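You operate a simulated robot arm through the tools that you are given. There is no shell and no other tool.

Carry out the task below with a simulated robot arm. There is one attempt and no reset: what you move stays moved.

## Task
Fit the job card's die, press the green cloth button and put it in the tray marked Pressed.
Fine: turn the die plate to Press, pull the lever, turn back to Load; the die stays in the plate, the card where it lies. Where these are worked on the way, their far stop is far enough and under half their travel is too little: die plate.

It is judged by the outcome, as a careful person would: the job done as asked, and still so three seconds after it is handed in. It fails if anything else is knocked over, pushed out of place, dropped, spilled or broken. Flat cloth is picked up by pressing the open fingertips on it (5 to 10 N) and closing them slowly along it; thin cloth reads only 2 to 8 mm in the jaws.

## Robot
A 7-joint arm with a two-finger parallel gripper, fixed in place. Base frame: the origin is on the floor under the middle of its stand, x ahead of it, y to its left, z up; the work surface is at about z = 0.8. Readings come in m, rad, newtons and seconds.
With the tool pointing down near the work surface it reaches from about 0.3 to 0.7 m from the base axis. Its first joint turns from -1.152 to 1.152 rad. Payload 1.57 kg.
The tool frame sits at the grasp point between the pads (the TCP): z along the fingers, y along the line on which they close. The tips reach 0.03 m beyond it. Largest opening 0.11 m; finger width 0.024, thickness 0.012; the body of the gripper, 0.048 by 0.112 m, starts 0.078 m behind the TCP.
Orientation is that of the tool frame in the base frame, as [roll, pitch, yaw] about the fixed x, y, z axes, in that order (R = Rz(yaw) Ry(pitch) Rx(roll)). With the fingers straight down and closing along the base's y, the tool's x points along the base's -x, its y along +y and its z along -z.

## Interface
- The arm moves only by the tool jog_arm. Its argument "steps" is a list of rows, each a list of 7 numbers: the shift along the tool's x, y, z in m, then the turn, a rotation vector about the tool's x, y, z in rad, then the opening, from 0 (shut) to 1 (fully open). In form: [[tx, ty, tz, ax, ay, az, fingers], ...]. A call has 1 to 20 rows; each row is the pose to reach, as a shift and turn from the pose commanded when the call began, along the tool's axes at that moment. Each row takes 0.2 s and may step no farther than 0.05 m and 0.15 rad from the row before; otherwise, or with a gripper value out of range, the whole call is refused. Where a pose cannot be reached the arm comes as near as it can. A force on the tool above 40 N (or 10 N above the force at the start of the call, whichever is more), or a blocked arm, ends the call early, and 0.2 s more pass. Each finger travels about 0.108 m/s and halts on what it meets, pressing with about 20 N; the grip force reading is that of the motor and also rises with nothing between the fingers. The clock runs only during rows and for 0.2 s after the last one: add rows that repeat a pose to give the fingers time. The reply holds the time, the measured pose of the TCP, the force on the tool along the base axes, the opening and the grip force, in the units named above and with some noise, with the torque about the TCP (base axes, N m) and any sound that the robot's microphone picked up.
- Cameras (640 x 400 px; columns grow to the right, rows downward): "scene" is fixed at [0.171, -0.3971, 1.4063]; the picture's right is [0.71, -0.70, 0.00], its down [-0.39, -0.39, -0.83] and it looks along [0.58, 0.60, -0.55] (base axes); focal length 215 px, centre (320, 200). "wrist" rides on the gripper at [0.07, 0.016, -0.141] in the tool frame; the picture's right is [-0.23, 0.97, 0.00], its down [-0.85, -0.20, -0.48] and it looks along [-0.47, -0.11, 0.88] (tool axes); focal length 222 px, centre (320, 200). There is no depth. A picture from a camera that has moved, and an enlarged one, comes with that camera's place and axes in the base frame and with its lens.
- capture(camera): a new picture of that camera. No time passes.
- close_up(camera, box): a new picture of the part [left, top, right, bottom] of that camera's present view, enlarged. No time passes.
- sign_off(): hands the job in; it is judged then, once.

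Nothing tells you positions but the pictures and the camera data. Unless the task says otherwise, let go and move clear before handing in.

The tools are called after "Emit:" as a command line: name --pt "numbers of a row" for each row, then --argument value for the rest, lists and objects as JSON in quotes. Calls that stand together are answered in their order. jog_arm: Moves the arm, as the interface text tells. Its arguments: {"type":"object","properties":{"steps":{"type":"array","items":{"type":"array","items":{"type":"number"}}}},"required":["steps"]} The other tools are called the same way: capture (camera) takes a picture; close_up (camera, box) takes an enlarged picture of a part of a camera's view; sign_off () hands the job in.

At the start:

```text
clock: 0.0
tool_pos: [0.3513, 0.0838, 1.3059]
tool_rot: [3.141, -0.001, 3.141]
wrist_force: [0.7, -0.5, 0.0]
torque: [0.05, -0.01, 0.0]
width: 0.1099
grip_force: 0.1
```

scene: 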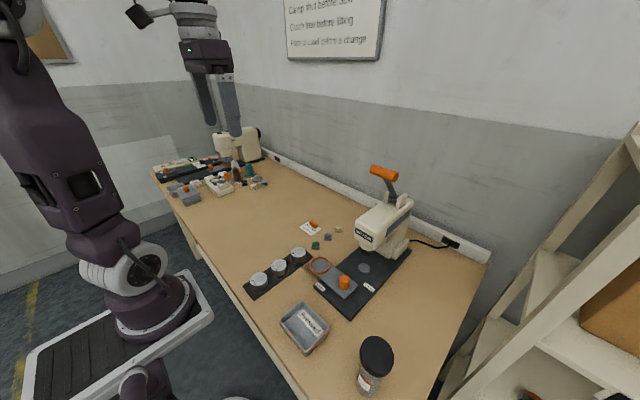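
wrist: 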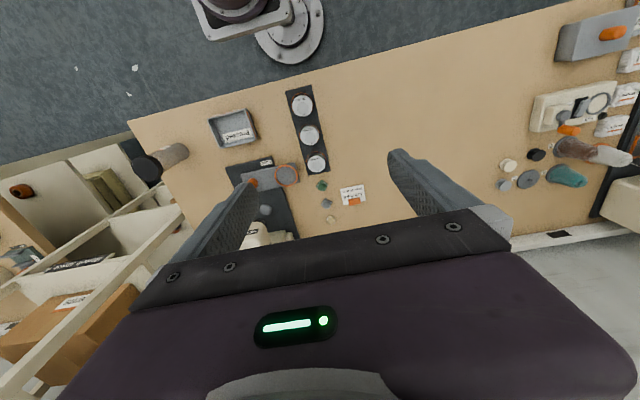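

I see a bench with a press (orange lever), a die plate with an orange knob, three dies on a dark strip, a job card, small cloth buttons and a grey tray. I will enlarge the views to read the details.

Emit:
close_up --camera "scene" --box '[230, 160, 430, 320]'

Emit:
close_up --camera "scene" --box '[290, 210, 350, 250]'

Emit:
close_up --camera "wrist" --box '[200, 80, 380, 240]'

Emit:
close_up --camera "scene" --box '[270, 0, 400, 70]'

```text
2.50 times, centred on (330, 240) of scene
camera zoom: at [0.171, -0.3971, 1.4063], right [0.71, -0.7, 0.0], down [-0.39, -0.39, -0.83], along [0.58, 0.6, -0.55], focal length 537 px, centre (295, 100)
```

zoom: 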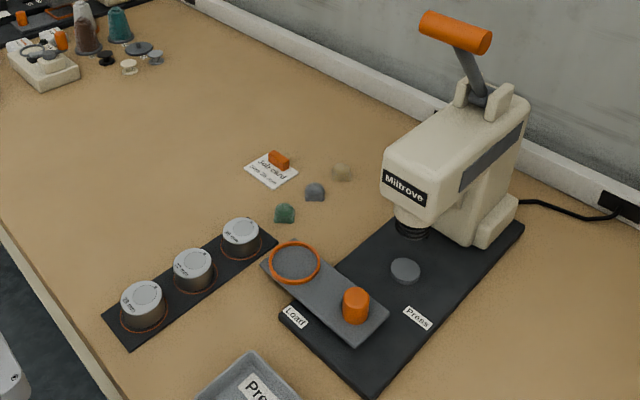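

```text
10.00 times, centred on (320, 230) of scene
camera zoom: at [0.171, -0.3971, 1.4063], right [0.71, -0.7, 0.0], down [-0.39, -0.39, -0.83], along [0.58, 0.6, -0.55], focal length 2150 px, centre (320, -100)
```

zoom: 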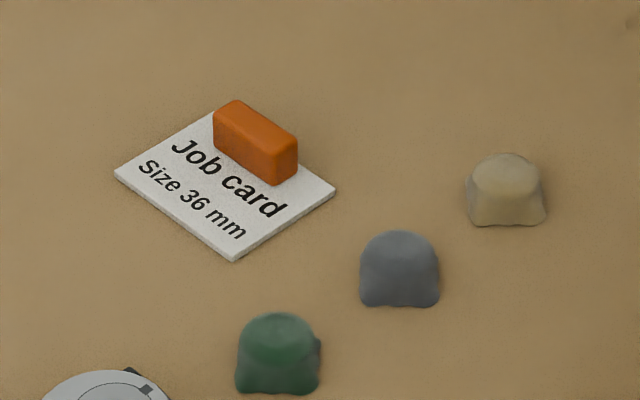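

```text
2.50 times, centred on (290, 160) of wrist
camera zoom: at [0.2795, 0.0998, 1.4462], right [0.23, 0.97, 0.0], down [0.85, -0.2, 0.48], along [0.47, -0.11, -0.88], focal length 555 px, centre (395, 300)
```

zoom: 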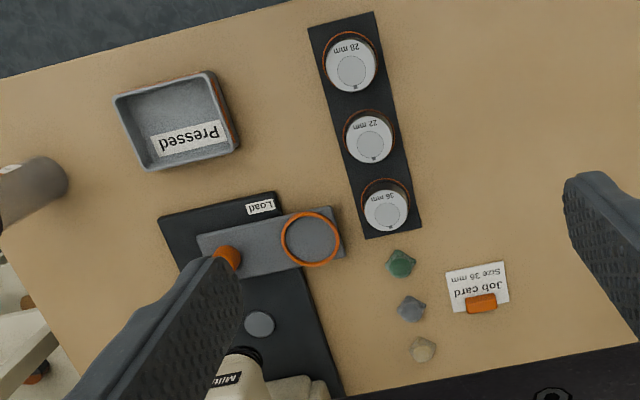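

```text
4.92 times, centred on (335, 35) of scene
camera zoom: at [0.171, -0.3971, 1.4063], right [0.71, -0.7, 0.0], down [-0.39, -0.39, -0.83], along [0.58, 0.6, -0.55], focal length 1058 px, centre (246, 1012)
```

zoom: 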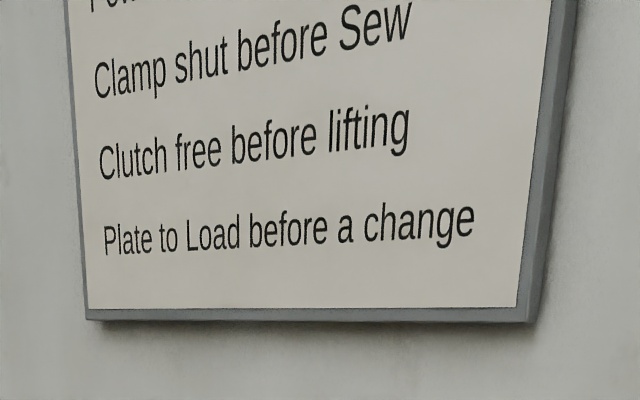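

The job card calls for the 36 mm die, which lies at the press end of the die strip near (0.49, 0.045). The die plate's ring is near (0.51, -0.06), its knob near (0.495, -0.15) and the anvil near (0.61, -0.165). I'll bring the wrist camera lower to measure these properly.

Emit:
jog_arm --pt "-0.0098 -0.0163 0.0366 0 0 0 1" --pt "-0.0196 -0.0326 0.0731 0 0 0 1" --pt "-0.0294 -0.0489 0.1097 0 0 0 1" --pt "-0.0393 -0.0651 0.1463 0 0 0 1" --pt "-0.0491 -0.0814 0.1829 0 0 0 1" --pt "-0.0589 -0.0977 0.2194 0 0 0 1" --pt "-0.0687 -0.1138 0.2559 0 0 0 1"

Emit:
capture --camera "wrist"

Emit:
capture --camera "scene"

```text
clock: 1.6
tool_pos: [0.4205, -0.0281, 1.0496]
tool_rot: [3.141, 0.001, 3.14]
wrist_force: [0.4, 0.5, 0.3]
torque: [-0.02, 0.01, -0.02]
width: 0.1101
grip_force: 0.1
```

```text
taken
camera wrist: at [0.3495, -0.0123, 1.1909], right [0.23, 0.97, 0.0], down [0.85, -0.2, 0.48], along [0.47, -0.11, -0.88], focal length 222 px, centre (320, 200)
```

wrist: 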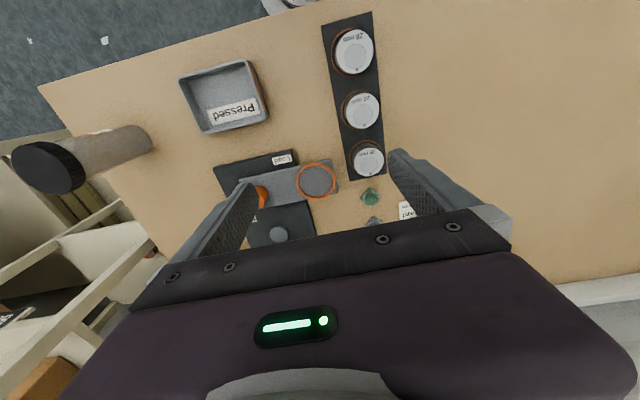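

```text
taken
```

scene: 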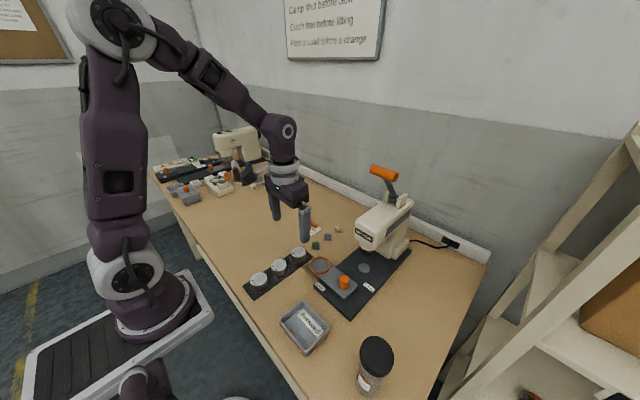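

The arm moved as planned and the die strip, plate and tray are in the wrist view. I'll enlarge the die, the plate and the buttons.

Emit:
close_up --camera "wrist" --box '[325, 80, 405, 190]'

Emit:
close_up --camera "wrist" --box '[210, 140, 350, 240]'

Emit:
close_up --camera "scene" --box '[300, 245, 380, 300]'

Emit:
close_up --camera "scene" --box '[345, 160, 425, 280]'

Emit:
close_up --camera "scene" --box '[240, 235, 320, 305]'

```text
3.64 times, centred on (365, 135) of wrist
camera zoom: at [0.3495, -0.0123, 1.1909], right [0.23, 0.97, 0.0], down [0.85, -0.2, 0.48], along [0.47, -0.11, -0.88], focal length 808 px, centre (156, 436)
```

zoom: 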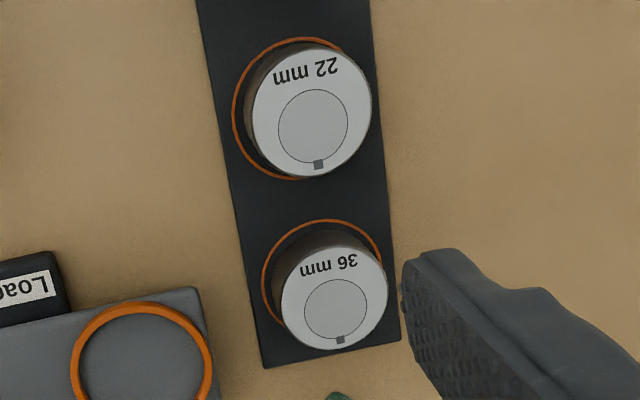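

```text
4.00 times, centred on (280, 190) of wrist
camera zoom: at [0.3495, -0.0123, 1.1909], right [0.23, 0.97, 0.0], down [0.85, -0.2, 0.48], along [0.47, -0.11, -0.88], focal length 888 px, centre (480, 240)
```

zoom: 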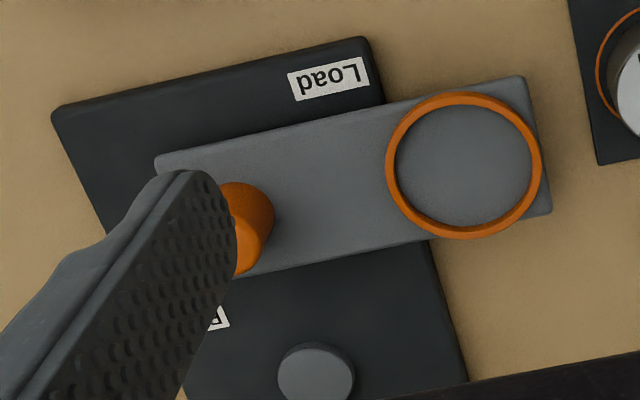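

```text
7.27 times, centred on (340, 272) of scene
camera zoom: at [0.171, -0.3971, 1.4062], right [0.71, -0.7, 0.0], down [-0.39, -0.39, -0.83], along [0.58, 0.6, -0.55], focal length 1563 px, centre (174, -327)
```

zoom: 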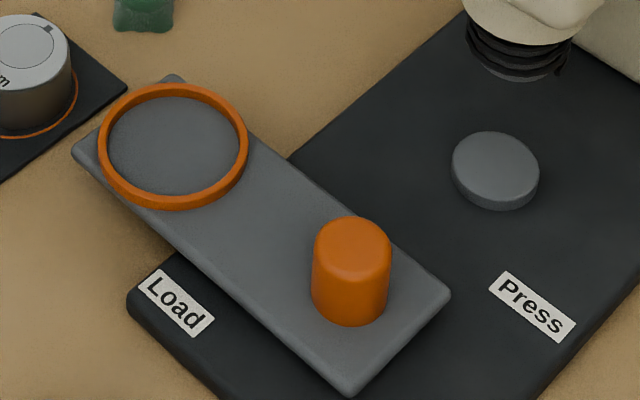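

```text
3.33 times, centred on (385, 220) of scene
camera zoom: at [0.171, -0.3971, 1.4062], right [0.71, -0.7, 0.0], down [-0.39, -0.39, -0.83], along [0.58, 0.6, -0.55], focal length 716 px, centre (103, 133)
```

zoom: 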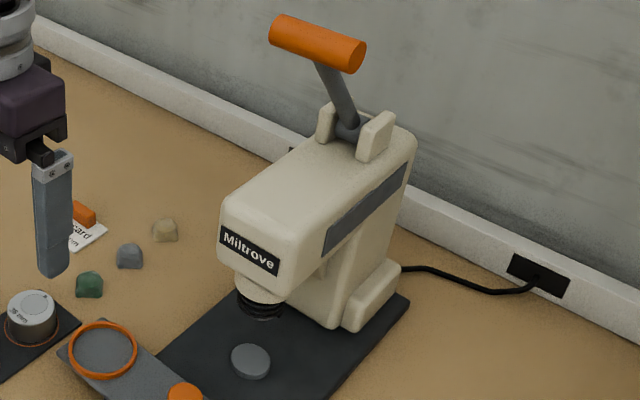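

```text
5.71 times, centred on (280, 270) of scene
camera zoom: at [0.171, -0.3971, 1.4062], right [0.71, -0.7, 0.0], down [-0.39, -0.39, -0.83], along [0.58, 0.6, -0.55], focal length 1228 px, centre (549, -200)
```

zoom: 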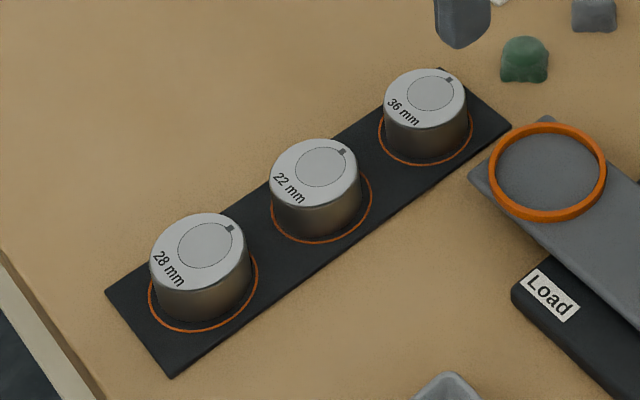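

The 36 mm die is confirmed: its top centre is near (0.49, 0.04) at z ≈ 0.829. The plate appears to pivot about its orange knob near (0.506, -0.16). I'll move above the die to centre on it precisely.

Emit:
jog_arm --pt "-0.0176 0.0176 0.03 0 0 0 1" --pt "-0.0352 0.0352 0.06 0 0 0 1" --pt "-0.0528 0.0528 0.09 0 0 0 1" --pt "-0.0705 0.0705 0.12 0 0 0 1" --pt "-0.0705 0.0705 0.12 0 0 0 1"

Emit:
capture --camera "wrist"

Emit:
close_up --camera "wrist" --box '[240, 100, 400, 200]'

Emit:
close_up --camera "scene" --box '[260, 200, 360, 280]'

```text
clock: 2.8
tool_pos: [0.4914, 0.0403, 0.9317]
tool_rot: [3.141, 0.0, -3.141]
wrist_force: [-0.2, -0.2, -0.7]
torque: [0.01, 0.0, -0.03]
width: 0.1097
grip_force: 0.1
```

```text
taken
camera wrist: at [0.42, 0.0571, 1.0717], right [0.23, 0.97, 0.0], down [0.85, -0.2, 0.48], along [0.47, -0.11, -0.88], focal length 222 px, centre (320, 200)
```

wrist: 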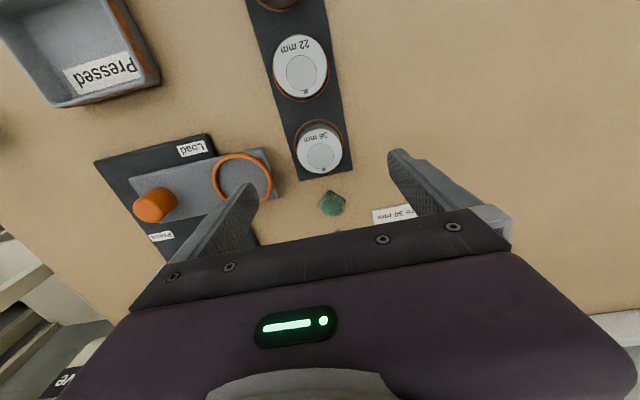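

```text
4.00 times, centred on (320, 150) of wrist
camera zoom: at [0.42, 0.0571, 1.0717], right [0.23, 0.97, 0.0], down [0.85, -0.2, 0.48], along [0.47, -0.11, -0.88], focal length 888 px, centre (320, 400)
```

zoom: 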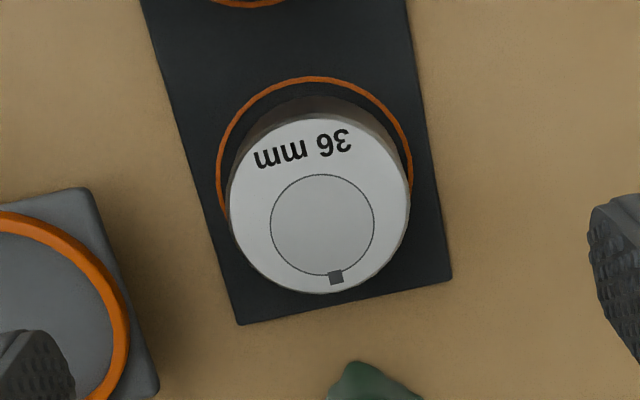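

```text
5.00 times, centred on (310, 240) of scene
camera zoom: at [0.171, -0.3971, 1.4063], right [0.71, -0.7, 0.0], down [-0.39, -0.39, -0.83], along [0.58, 0.6, -0.55], focal length 1075 px, centre (370, 0)
```

zoom: 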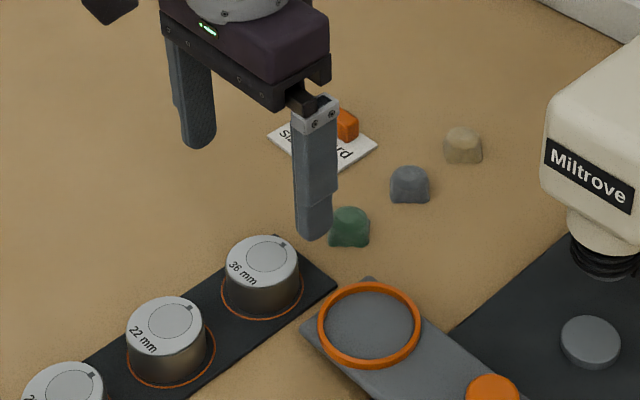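

The die centre reads (0.489, 0.040) with a top diameter of about 50 mm, and I'm directly above it. I'll narrow the fingers so the -y one clears the plate end, then lower with the tips about 10 mm above the strip.

Emit:
jog_arm --pt "0.0015 0 0 0 0 0 0.66" --pt "0.0015 0 0.03 0 0 0 0.66" --pt "0.0015 0 0.06 0 0 0 0.66" --pt "0.0015 0 0.0865 0 0 0 0.66" --pt "0.0015 0 0.0865 0 0 0 0.66"

Emit:
capture --camera "wrist"

Emit:
close_up --camera "scene" --box '[250, 210, 350, 290]'

```text
clock: 4.0
tool_pos: [0.4888, 0.0423, 0.8454]
tool_rot: [-3.141, 0.001, 3.14]
wrist_force: [0.8, 0.3, -0.4]
torque: [-0.01, -0.02, 0.02]
width: 0.0726
grip_force: 0.0
```

```text
taken
camera wrist: at [0.4173, 0.0576, 0.9846], right [0.23, 0.97, 0.0], down [0.85, -0.2, 0.48], along [0.47, -0.11, -0.88], focal length 222 px, centre (320, 200)
```

wrist: 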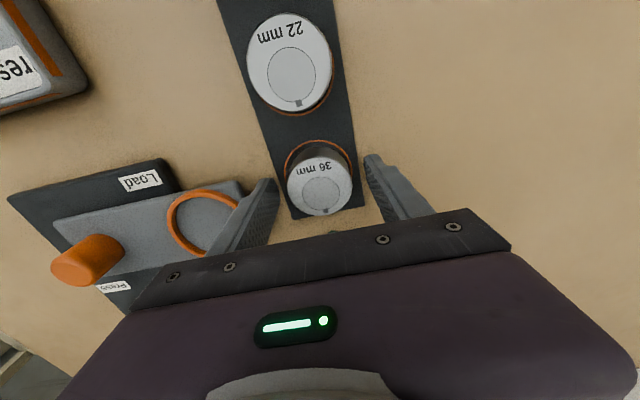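

```text
5.00 times, centred on (300, 250) of scene
camera zoom: at [0.171, -0.3971, 1.4063], right [0.71, -0.7, 0.0], down [-0.39, -0.39, -0.83], along [0.58, 0.6, -0.55], focal length 1075 px, centre (420, -50)
```

zoom: 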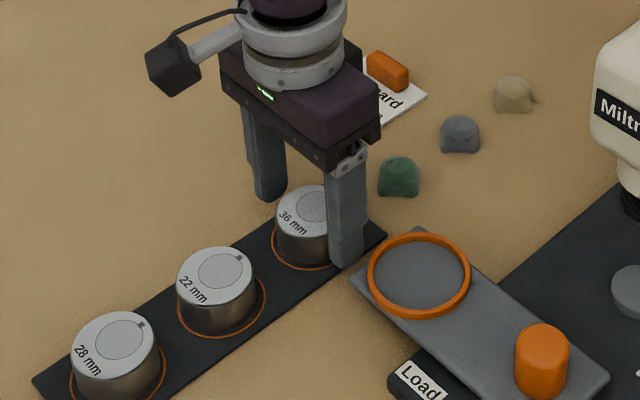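

The fingers straddle the 36 mm die and clear the plate. Now closing on it.

Emit:
jog_arm --pt "0 0 0 0 0 0 0.55" --pt "0 0 0 0 0 0 0.48" --pt "0 0 0 0 0 0 0.42" --pt "0 0 0 0 0 0 0.36" --pt "0 0 0 0 0 0 0.3" --pt "0 0 0 0 0 0 0.3"

Emit:
close_up --camera "wrist" --box '[240, 130, 400, 230]'

```text
clock: 5.4
tool_pos: [0.4887, 0.042, 0.8443]
tool_rot: [-3.141, 0.0, 3.141]
wrist_force: [-0.5, -1.9, -0.1]
torque: [-0.02, -0.03, -0.02]
width: 0.0505
grip_force: 20.0
```

```text
4.00 times, centred on (320, 180) of wrist
camera zoom: at [0.4173, 0.0576, 0.9849], right [0.23, 0.97, 0.0], down [0.85, -0.2, 0.48], along [0.47, -0.11, -0.88], focal length 888 px, centre (320, 280)
```

zoom: 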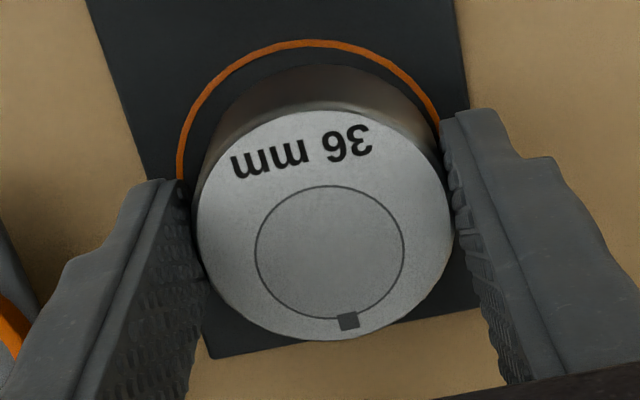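

The die is gripped at 50.5 mm. I'll lift it straight up and shift toward the plate, stopping where the seat ring is still visible for a precise measurement.

Emit:
jog_arm --pt "0 0 -0.02 0 0 0 0.3" --pt "0 0 -0.05 0 0 0 0.3" --pt "0 0 -0.09 0 0 0 0.3" --pt "0.02 -0.025 -0.12 0 0 0 0.3" --pt "0.05 -0.055 -0.13 0 0 0 0.3" --pt "0.05 -0.055 -0.13 0 0 0 0.3"

Emit:
capture --camera "wrist"

Emit:
close_up --camera "wrist" --box '[200, 130, 440, 280]'

Emit:
close_up --camera "scene" --box '[260, 180, 400, 300]'

```text
clock: 6.8
tool_pos: [0.4393, -0.0172, 0.9742]
tool_rot: [3.141, 0.001, 3.142]
wrist_force: [-0.2, -0.2, -3.4]
torque: [-0.01, -0.04, -0.02]
width: 0.0504
grip_force: 20.0
```

```text
taken
camera wrist: at [0.3669, 0.0, 1.1153], right [0.23, 0.97, 0.0], down [0.85, -0.2, 0.48], along [0.47, -0.11, -0.88], focal length 222 px, centre (320, 200)
```

wrist: 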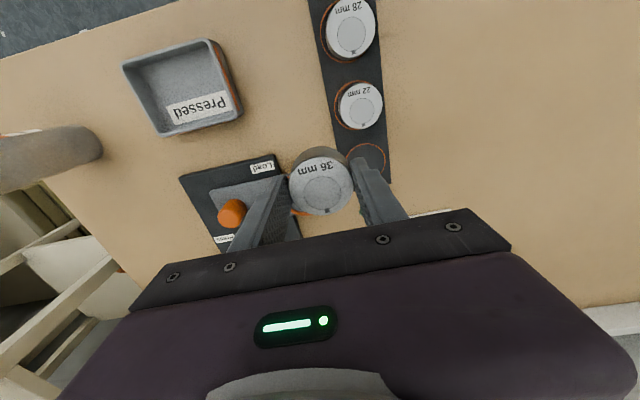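

```text
2.67 times, centred on (320, 205) of wrist
camera zoom: at [0.3669, 0.0, 1.1153], right [0.23, 0.97, 0.0], down [0.85, -0.2, 0.48], along [0.47, -0.11, -0.88], focal length 592 px, centre (320, 187)
```

zoom: 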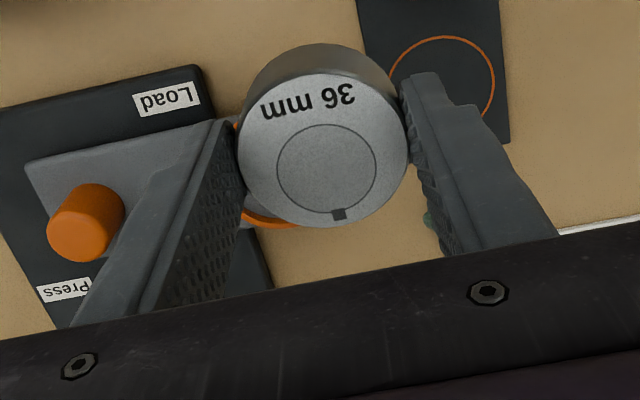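

```text
3.33 times, centred on (330, 240) of scene
camera zoom: at [0.171, -0.3971, 1.4062], right [0.71, -0.7, 0.0], down [-0.39, -0.39, -0.83], along [0.58, 0.6, -0.55], focal length 716 px, centre (287, 67)
```

zoom: 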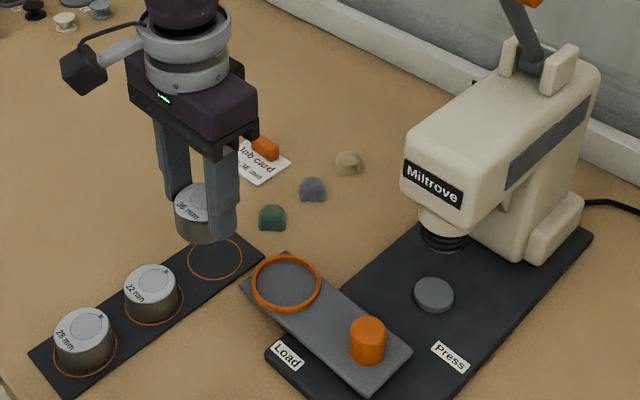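

The die is held securely. I put the seat ring centre at (0.504, -0.055) with its lip top at about z = 0.83. I'll move over it and come down to just above the lip, then check alignment.

Emit:
jog_arm --pt "-0.033 -0.02 0 0 0 0 0.3" --pt "-0.065 -0.0405 0 0 0 0 0.3" --pt "-0.065 -0.0405 0.04 0 0 0 0.3" --pt "-0.065 -0.0405 0.075 0 0 0 0.3" --pt "-0.065 -0.0405 0.094 0 0 0 0.3" --pt "-0.065 -0.0405 0.094 0 0 0 0.3"

Emit:
capture --camera "wrist"

Emit:
close_up --camera "wrist" --box '[220, 110, 420, 235]'

Emit:
close_up --camera "scene" --box '[280, 220, 380, 300]'

```text
clock: 8.2
tool_pos: [0.5035, -0.0547, 0.8801]
tool_rot: [3.142, 0.0, 3.141]
wrist_force: [0.0, 0.3, -3.8]
torque: [-0.04, -0.02, 0.02]
width: 0.0505
grip_force: 20.2
```

```text
taken
camera wrist: at [0.4315, -0.0382, 1.0208], right [0.23, 0.97, 0.0], down [0.85, -0.2, 0.48], along [0.47, -0.11, -0.88], focal length 222 px, centre (320, 200)
```

wrist: 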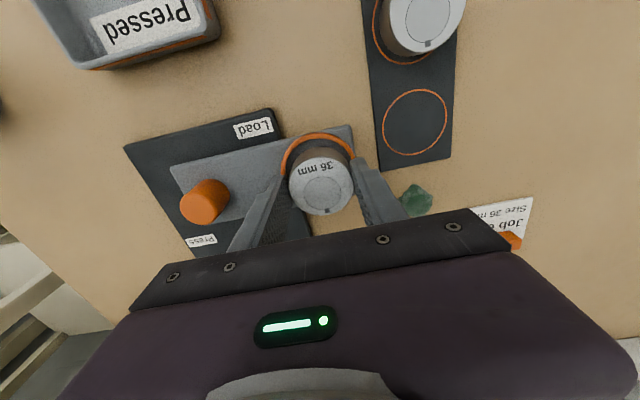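

```text
3.20 times, centred on (320, 172) of wrist
camera zoom: at [0.4315, -0.0382, 1.0208], right [0.23, 0.97, 0.0], down [0.85, -0.2, 0.48], along [0.47, -0.11, -0.88], focal length 711 px, centre (320, 288)
```

zoom: 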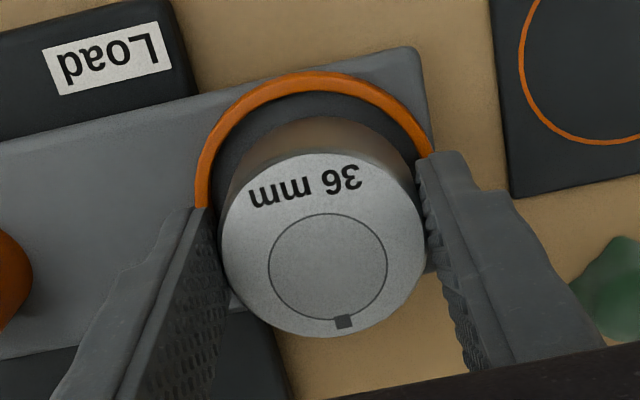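

```text
5.00 times, centred on (330, 260) of scene
camera zoom: at [0.171, -0.3971, 1.4062], right [0.71, -0.7, 0.0], down [-0.39, -0.39, -0.83], along [0.58, 0.6, -0.55], focal length 1075 px, centre (270, -100)
```

zoom: 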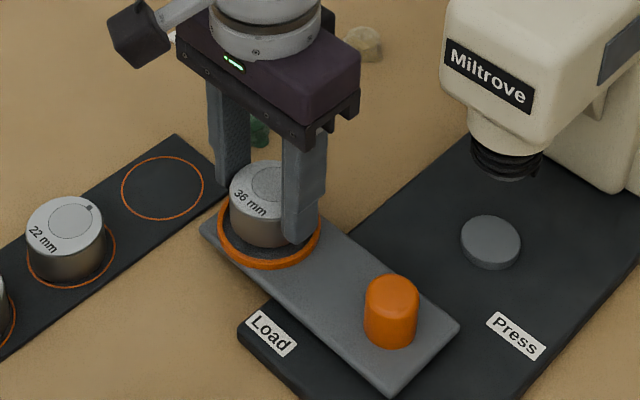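

The die hangs just above the ring, centred within 1–2 mm. I'll nudge 1 mm toward -y and lower it in small steps, watching the force.

Emit:
jog_arm --pt "0 -0.001 0.004 0 0 0 0.3" --pt "0 -0.001 0.008 0 0 0 0.3" --pt "0 -0.001 0.011 0 0 0 0.3" --pt "0 -0.001 0.013 0 0 0 0.3" --pt "0 -0.001 0.013 0 0 0 0.3"

Emit:
close_up --camera "wrist" --box '[220, 110, 420, 235]'

Emit:
close_up --camera "scene" --box '[300, 245, 360, 290]'

```text
clock: 9.4
tool_pos: [0.5039, -0.0564, 0.8677]
tool_rot: [-3.141, 0.001, 3.14]
wrist_force: [1.2, 0.8, 16.3]
torque: [0.08, -0.19, 0.11]
width: 0.0506
grip_force: 19.8
```

```text
3.20 times, centred on (320, 172) of wrist
camera zoom: at [0.4325, -0.0396, 1.0078], right [0.23, 0.97, 0.0], down [0.85, -0.2, 0.48], along [0.47, -0.11, -0.88], focal length 711 px, centre (320, 288)
```

zoom: 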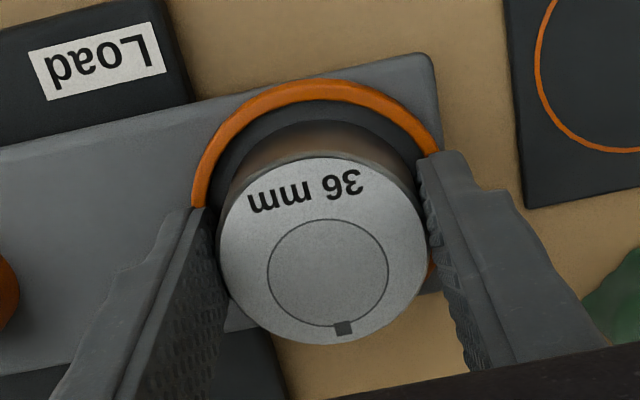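

```text
8.89 times, centred on (330, 268) of scene
camera zoom: at [0.1707, -0.3971, 1.4063], right [0.71, -0.7, 0.0], down [-0.39, -0.39, -0.83], along [0.58, 0.6, -0.55], focal length 1911 px, centre (231, -400)
```

zoom: 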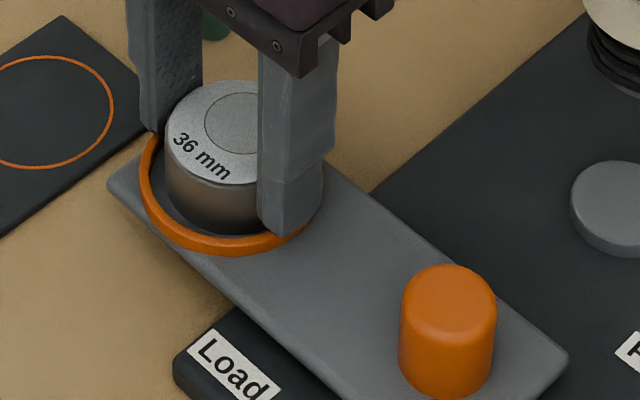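

The die has bottomed out (16 N) at the expected seat height and is centred within the ring. I'll ease off slightly, open the fingers and rise to check.

Emit:
jog_arm --pt "0 0 -0.001 0 0 0 0.3" --pt "0 0 -0.001 0 0 0 0.5" --pt "0 0 -0.001 0 0 0 0.62" --pt "0 0 -0.001 0 0 0 0.7" --pt "0 0 -0.03 0 0 0 0.7" --pt "0.02 0 -0.075 0 0 0 0.7" --pt "0.05 0 -0.12 0 0 0 0.9" --pt "0.05 0 -0.12 0 0 0 0.9"

Emit:
capture --camera "wrist"

Emit:
close_up --camera "wrist" --box '[230, 120, 400, 230]'

Emit:
close_up --camera "scene" --box '[290, 235, 370, 295]'

```text
refused: row 7 steps farther than a row can; nothing moved
```

```text
taken
camera wrist: at [0.4325, -0.0396, 1.0078], right [0.23, 0.97, 0.0], down [0.85, -0.2, 0.48], along [0.47, -0.11, -0.88], focal length 222 px, centre (320, 200)
```

wrist: 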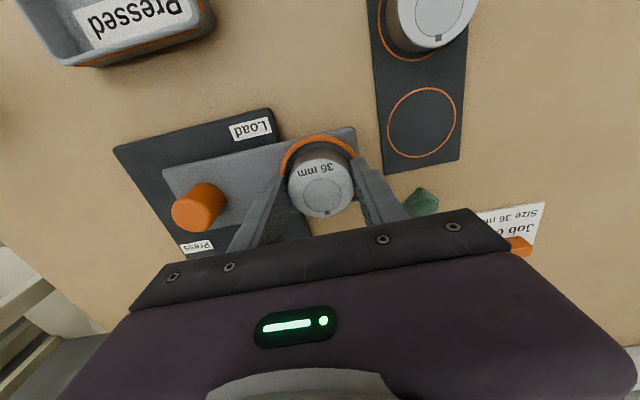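

```text
3.64 times, centred on (315, 175) of wrist
camera zoom: at [0.4325, -0.0396, 1.0078], right [0.23, 0.97, 0.0], down [0.85, -0.2, 0.48], along [0.47, -0.11, -0.88], focal length 808 px, centre (338, 291)
```

zoom: 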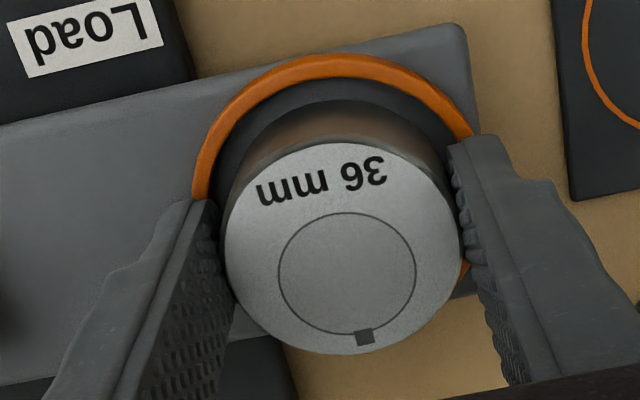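

```text
6.67 times, centred on (330, 265) of scene
camera zoom: at [0.1707, -0.3971, 1.4063], right [0.71, -0.7, 0.0], down [-0.39, -0.39, -0.83], along [0.58, 0.6, -0.55], focal length 1433 px, centre (253, -233)
```

zoom: 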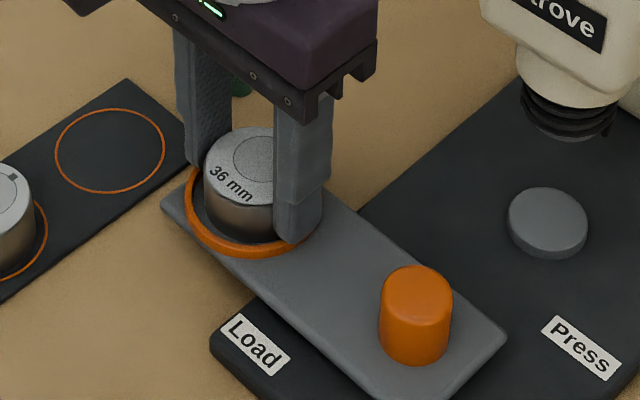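

The last row stepped too far, so the call was refused and nothing moved; the die is still held in the seat. I'll repeat the release with smaller steps.

Emit:
jog_arm --pt "0 0 -0.001 0 0 0 0.3" --pt "0 0 -0.001 0 0 0 0.5" --pt "0 0 -0.001 0 0 0 0.62" --pt "0 0 -0.001 0 0 0 0.7" --pt "0 0 -0.03 0 0 0 0.7" --pt "0.015 0 -0.07 0 0 0 0.7" --pt "0.035 0 -0.11 0 0 0 0.9" --pt "0.035 0 -0.11 0 0 0 0.9"

Emit:
capture --camera "wrist"

Emit:
close_up --camera "wrist" --box '[230, 120, 400, 230]'

Emit:
close_up --camera "scene" --box '[290, 235, 370, 295]'

```text
clock: 11.2
tool_pos: [0.4692, -0.0569, 0.9774]
tool_rot: [3.141, 0.001, 3.141]
wrist_force: [-0.3, 0.3, 0.3]
torque: [0.0, -0.04, -0.01]
width: 0.0989
grip_force: 0.0
```

```text
taken
camera wrist: at [0.3975, -0.0401, 1.1168], right [0.23, 0.97, 0.0], down [0.85, -0.2, 0.48], along [0.47, -0.11, -0.88], focal length 222 px, centre (320, 200)
```

wrist: 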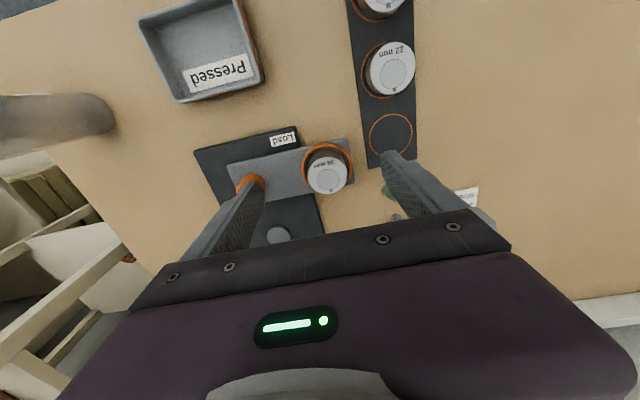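

```text
3.64 times, centred on (315, 175) of wrist
camera zoom: at [0.3975, -0.0401, 1.1168], right [0.23, 0.97, 0.0], down [0.85, -0.2, 0.48], along [0.47, -0.11, -0.88], focal length 808 px, centre (338, 291)
```

zoom: 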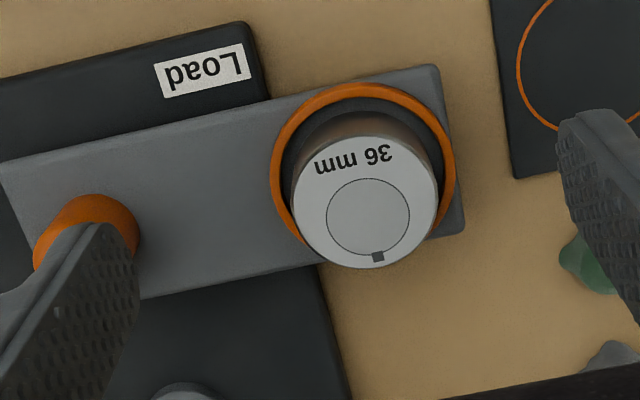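

```text
6.67 times, centred on (330, 265) of scene
camera zoom: at [0.171, -0.3971, 1.4063], right [0.71, -0.7, 0.0], down [-0.39, -0.39, -0.83], along [0.58, 0.6, -0.55], focal length 1433 px, centre (253, -233)
```

zoom: 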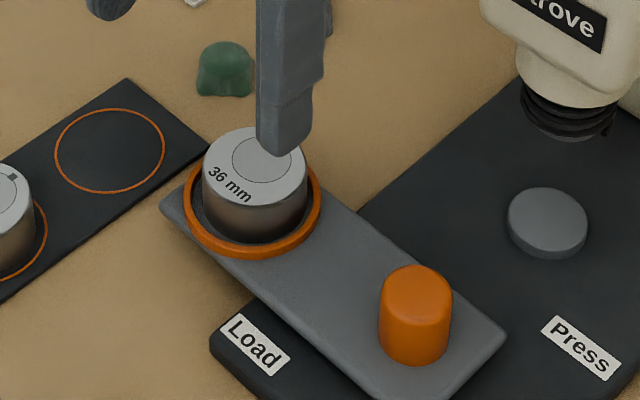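

The 36 mm die sits centred in the plate's ring. Next is the green button near (0.568, 0.038); I'll move over there for a close look.

Emit:
jog_arm --pt "-0.027 0.031 0.005 0 0 0 0.9" --pt "-0.054 0.062 0.01 0 0 0 0.9" --pt "-0.081 0.094 0.0165 0 0 0 0.9" --pt "-0.081 0.094 0.0165 0 0 0 0.9"

Emit:
capture --camera "wrist"

Emit:
close_up --camera "wrist" --box '[270, 130, 370, 230]'

Emit:
close_up --camera "scene" --box '[300, 220, 350, 260]'

```text
clock: 12.2
tool_pos: [0.5502, 0.037, 0.961]
tool_rot: [3.142, 0.001, 3.141]
wrist_force: [0.2, 0.7, 0.4]
torque: [0.02, 0.03, -0.02]
width: 0.0988
grip_force: 0.1
```

```text
taken
camera wrist: at [0.4795, 0.0538, 1.102], right [0.23, 0.97, 0.0], down [0.85, -0.2, 0.48], along [0.47, -0.11, -0.88], focal length 222 px, centre (320, 200)
```

wrist: 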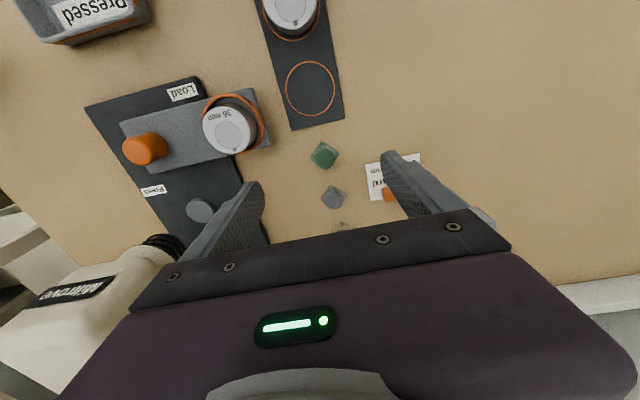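

```text
4.00 times, centred on (320, 180) of wrist
camera zoom: at [0.4795, 0.0538, 1.102], right [0.23, 0.97, 0.0], down [0.85, -0.2, 0.48], along [0.47, -0.11, -0.88], focal length 888 px, centre (320, 280)
```

zoom: 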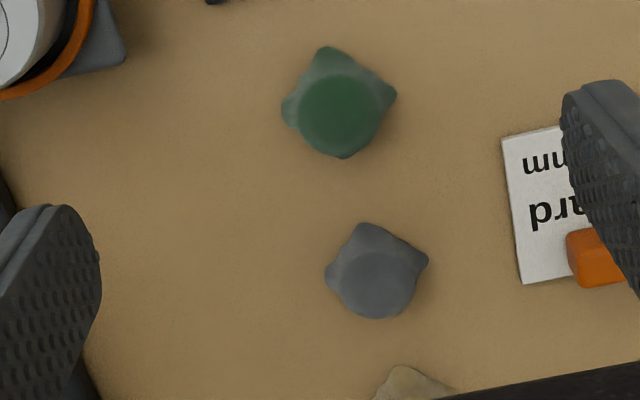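

```text
10.00 times, centred on (325, 240) of scene
camera zoom: at [0.171, -0.3971, 1.4063], right [0.71, -0.7, 0.0], down [-0.39, -0.39, -0.83], along [0.58, 0.6, -0.55], focal length 2150 px, centre (270, -200)
```

zoom: 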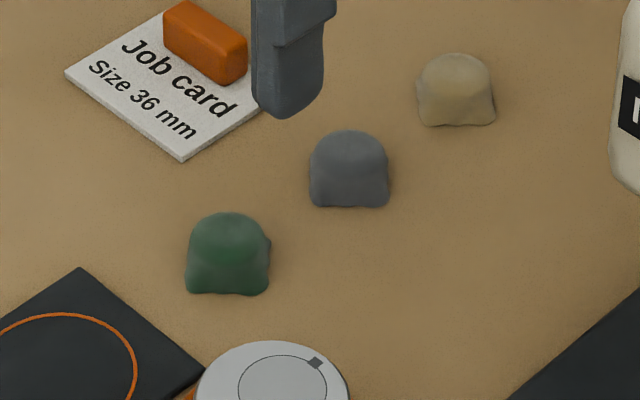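

The green button is about 26 mm square with flared corners along the base axes, centred near (0.570, 0.037) and 20 mm tall. I'll turn the gripper 45° so the fingers meet its flat sides, and hover above it to confirm.

Emit:
jog_arm --pt "-0.004 0 0.0 0 0 -0.131 0.9" --pt "-0.008 0 0.0 0 0 -0.262 0.9" --pt "-0.012 0 0.01 0 0 -0.393 0.8" --pt "-0.016 0 0.02 0 0 -0.524 0.7" --pt "-0.02 -0.0005 0.03 0 0 -0.655 0.6" --pt "-0.02 -0.0005 0.05 0 0 -0.785 0.6" --pt "-0.02 -0.0005 0.05 0 0 -0.785 0.6"

Emit:
capture --camera "wrist"

Emit:
close_up --camera "wrist" --box '[260, 130, 380, 230]'

Emit:
close_up --camera "scene" --box '[285, 200, 365, 260]'

```text
clock: 13.8
tool_pos: [0.5692, 0.0383, 0.9106]
tool_rot: [3.141, 0.001, -2.355]
wrist_force: [-0.5, -0.1, 0.3]
torque: [-0.02, -0.01, 0.02]
width: 0.066
grip_force: 0.1
```

```text
taken
camera wrist: at [0.5073, 0.0001, 1.0507], right [-0.53, 0.85, 0.0], down [0.74, 0.46, 0.48], along [0.41, 0.25, -0.88], focal length 222 px, centre (320, 200)
```

wrist: 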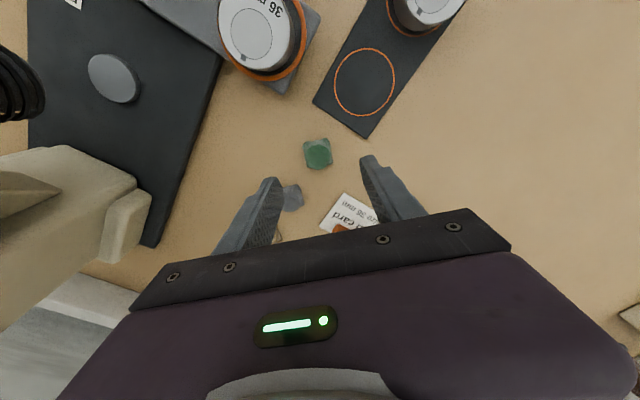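

```text
4.00 times, centred on (320, 180) of wrist
camera zoom: at [0.5073, 0.0001, 1.0507], right [-0.53, 0.85, 0.0], down [0.74, 0.46, 0.48], along [0.41, 0.25, -0.88], focal length 888 px, centre (320, 280)
```

zoom: 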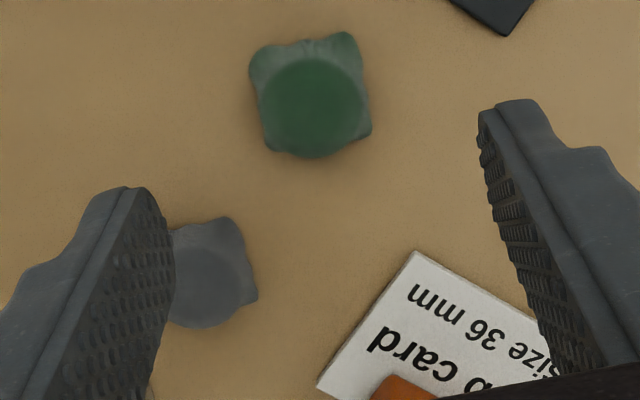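

```text
6.67 times, centred on (325, 230) of scene
camera zoom: at [0.171, -0.3971, 1.4063], right [0.71, -0.7, 0.0], down [-0.39, -0.39, -0.83], along [0.58, 0.6, -0.55], focal length 1433 px, centre (287, 0)
```

zoom: 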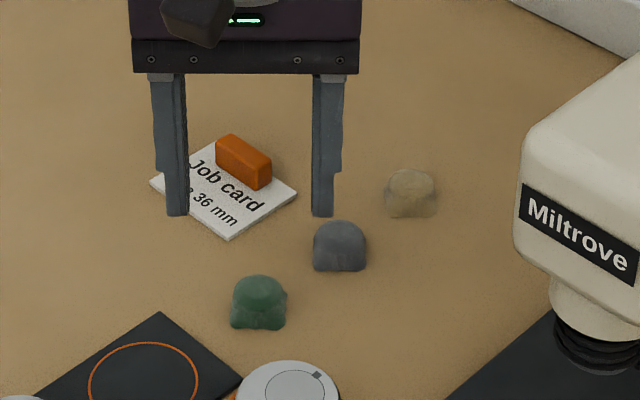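

The button centre is confirmed at (0.5705, 0.037), right under the gripper, with the fingers facing its flat sides. I'll lower until the tips are about 4 mm above the table.

Emit:
jog_arm --pt "0 0 0.03 0 0 0 0.55" --pt "0 0 0.055 0 0 0 0.5" --pt "0 0 0.07 0 0 0 0.5" --pt "0 0 0.075 0 0 0 0.5" --pt "0 0 0.075 0 0 0 0.5"

Emit:
capture --camera "wrist"

Emit:
close_up --camera "scene" --box '[295, 220, 355, 265]'

```text
clock: 15.0
tool_pos: [0.5703, 0.0366, 0.8346]
tool_rot: [3.14, 0.002, -2.357]
wrist_force: [-0.5, -0.3, -0.6]
torque: [-0.01, 0.03, -0.02]
width: 0.0552
grip_force: 0.1
```

```text
taken
camera wrist: at [0.5079, -0.001, 0.9753], right [-0.53, 0.85, 0.0], down [0.75, 0.46, 0.48], along [0.41, 0.25, -0.88], focal length 222 px, centre (320, 200)
```

wrist: 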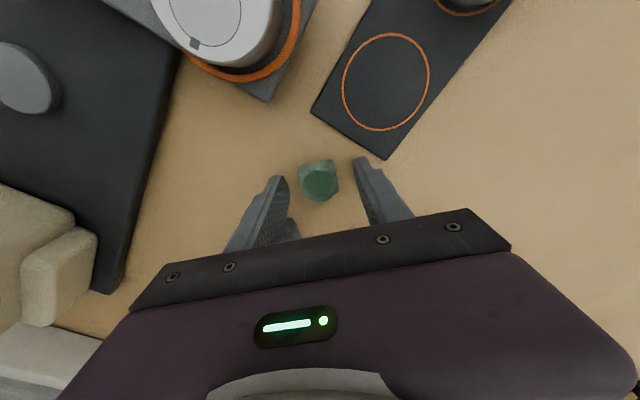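

```text
8.89 times, centred on (325, 242) of scene
camera zoom: at [0.171, -0.3971, 1.4063], right [0.71, -0.7, 0.0], down [-0.39, -0.39, -0.83], along [0.58, 0.6, -0.55], focal length 1911 px, centre (276, -178)
```

zoom: 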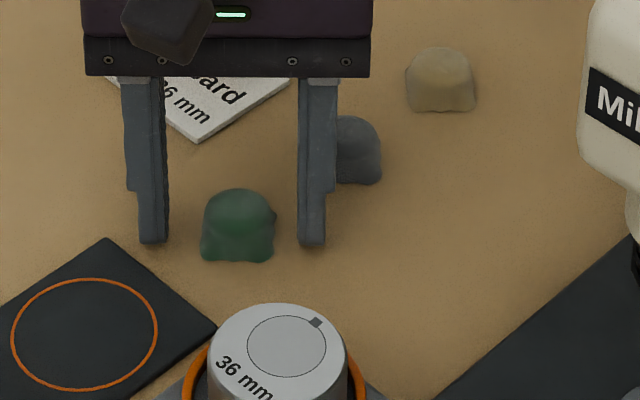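

The fingers straddle the green button evenly. I'll close on it slowly.

Emit:
jog_arm --pt "0 0 0 0 0 0 0.42" --pt "0 0 0 0 0 0 0.36" --pt "0 0 0 0 0 0 0.31" --pt "0 0 0 0 0 0 0.27" --pt "0 0 0 0 0 0 0.23" --pt "0 0 0 0 0 0 0.2" --pt "0 0 0 0 0 0 0.2"

Emit:
close_up --camera "wrist" --box '[260, 130, 380, 230]'

Emit:
close_up --camera "scene" --box '[295, 220, 355, 265]'

```text
clock: 16.6
tool_pos: [0.5701, 0.0386, 0.8346]
tool_rot: [3.141, 0.001, -2.357]
wrist_force: [-1.2, 0.0, 0.4]
torque: [-0.02, 0.01, -0.03]
width: 0.0264
grip_force: 19.8
```

```text
4.00 times, centred on (320, 180) of wrist
camera zoom: at [0.5079, -0.001, 0.9755], right [-0.53, 0.85, 0.0], down [0.75, 0.46, 0.48], along [0.41, 0.25, -0.88], focal length 888 px, centre (320, 280)
```

zoom: 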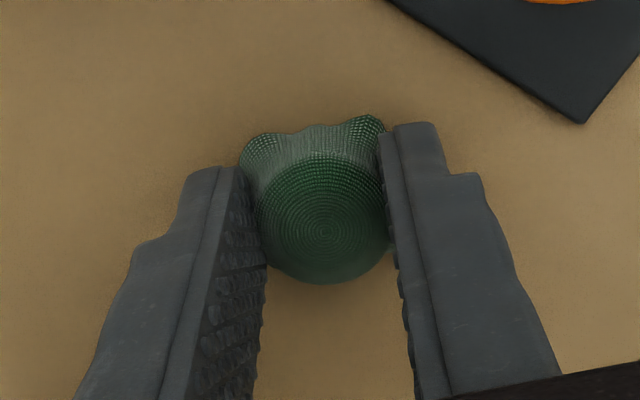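

```text
8.89 times, centred on (325, 242) of scene
camera zoom: at [0.171, -0.3971, 1.4063], right [0.71, -0.7, 0.0], down [-0.39, -0.39, -0.83], along [0.58, 0.6, -0.55], focal length 1911 px, centre (276, -178)
```

zoom: 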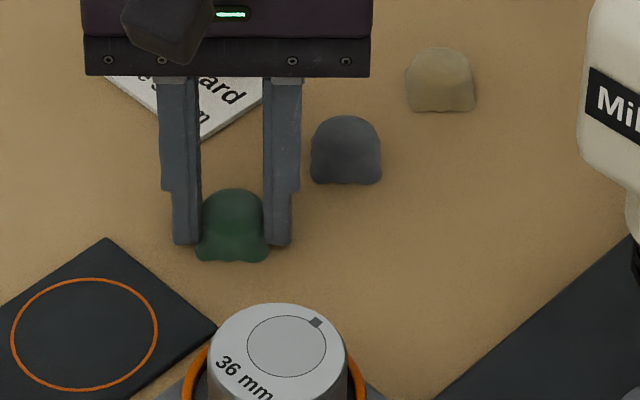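

The button is held at 26.4 mm. I'll lift it, carry it over the die at (0.505, -0.056) and pause just above the die's face.

Emit:
jog_arm --pt "0 0 -0.02 0 0 0 0.2" --pt "0 0 -0.05 0 0 0 0.2" --pt "0 0 -0.085 0 0 0 0.2" --pt "0.0374 -0.0067 -0.085 0 0 0 0.2" --pt "0.0748 -0.0134 -0.085 0 0 0 0.2" --pt "0.1121 -0.0202 -0.085 0 0 0 0.2" --pt "0.1121 -0.0202 -0.066 0 0 0 0.2" --pt "0.1121 -0.0202 -0.066 0 0 0 0.2"

Emit:
capture --camera "wrist"

Emit:
close_up --camera "wrist" --box '[250, 110, 390, 230]'

Emit:
close_up --camera "scene" --box '[290, 230, 360, 290]'

```text
clock: 18.4
tool_pos: [0.506, -0.0562, 0.9004]
tool_rot: [3.141, 0.0, -2.357]
wrist_force: [0.2, -0.2, -0.3]
torque: [-0.01, 0.02, 0.0]
width: 0.0267
grip_force: 20.2
```

```text
taken
camera wrist: at [0.4439, -0.0946, 1.0404], right [-0.53, 0.85, 0.0], down [0.75, 0.46, 0.48], along [0.41, 0.25, -0.88], focal length 222 px, centre (320, 200)
```

wrist: 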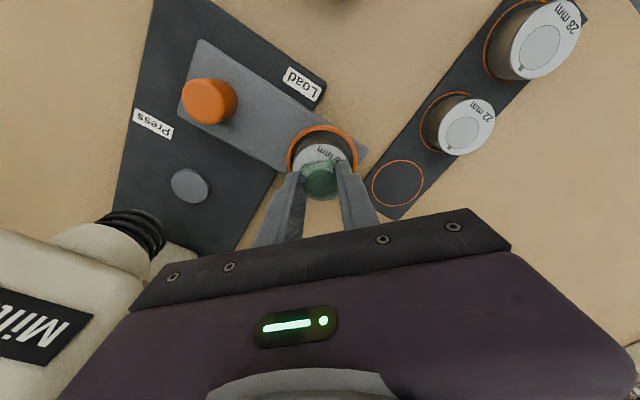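

```text
3.33 times, centred on (320, 170) of wrist
camera zoom: at [0.4439, -0.0946, 1.0404], right [-0.53, 0.85, 0.0], down [0.75, 0.46, 0.48], along [0.41, 0.25, -0.88], focal length 740 px, centre (320, 300)
```

zoom: 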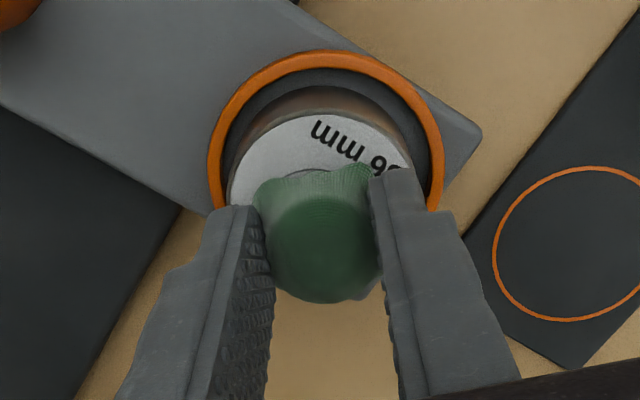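

```text
6.67 times, centred on (325, 260) of scene
camera zoom: at [0.171, -0.3971, 1.4063], right [0.71, -0.7, 0.0], down [-0.39, -0.39, -0.83], along [0.58, 0.6, -0.55], focal length 1433 px, centre (287, -200)
```

zoom: 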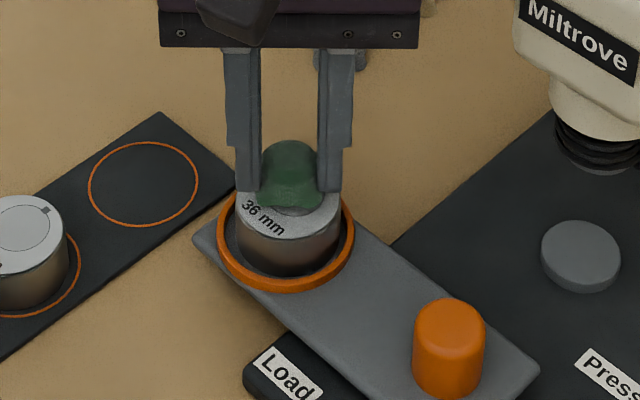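

The button hangs centred over the die face. I'll lower the last 14 mm gently until it touches.

Emit:
jog_arm --pt "0 0 0.005 0 0 0 0.2" --pt "0 0 0.009 0 0 0 0.2" --pt "0 0 0.012 0 0 0 0.2" --pt "0 0 0.014 0 0 0 0.2" --pt "0 0 0.014 0 0 0 0.2"

Emit:
close_up --camera "scene" --box '[300, 240, 350, 285]'

Emit:
close_up --camera "wrist" --box '[250, 110, 390, 230]'

```text
clock: 19.6
tool_pos: [0.5057, -0.0553, 0.8881]
tool_rot: [-3.141, 0.002, -2.355]
wrist_force: [0.1, 0.4, 33.1]
torque: [0.1, -0.12, 0.0]
width: 0.0264
grip_force: 20.3
```

```text
8.89 times, centred on (325, 262) of scene
camera zoom: at [0.1704, -0.3971, 1.4063], right [0.71, -0.7, 0.0], down [-0.39, -0.39, -0.83], along [0.58, 0.6, -0.55], focal length 1911 px, centre (276, -356)
```

zoom: 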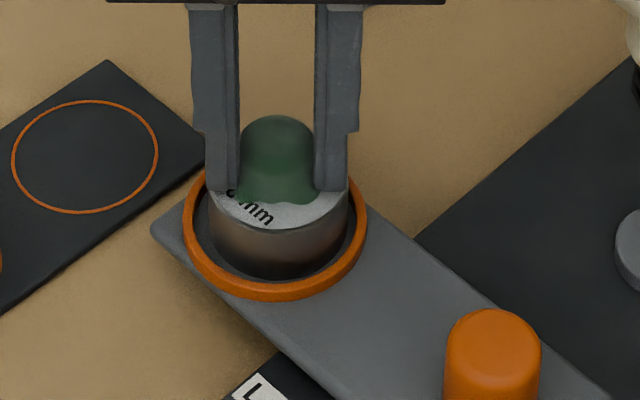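

```text
3.33 times, centred on (320, 170) of wrist
camera zoom: at [0.4425, -0.0939, 1.0281], right [-0.53, 0.85, 0.0], down [0.74, 0.46, 0.48], along [0.41, 0.25, -0.88], focal length 740 px, centre (320, 300)
```

zoom: 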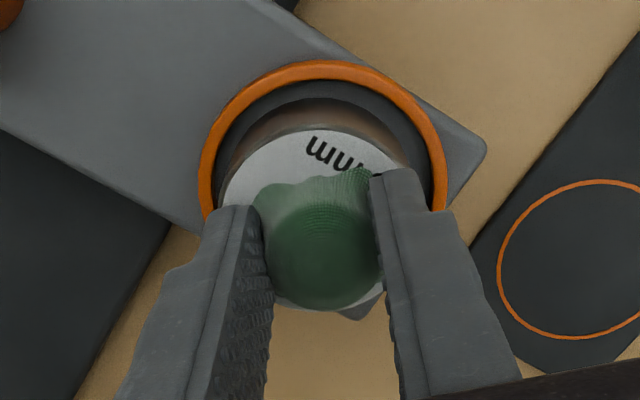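

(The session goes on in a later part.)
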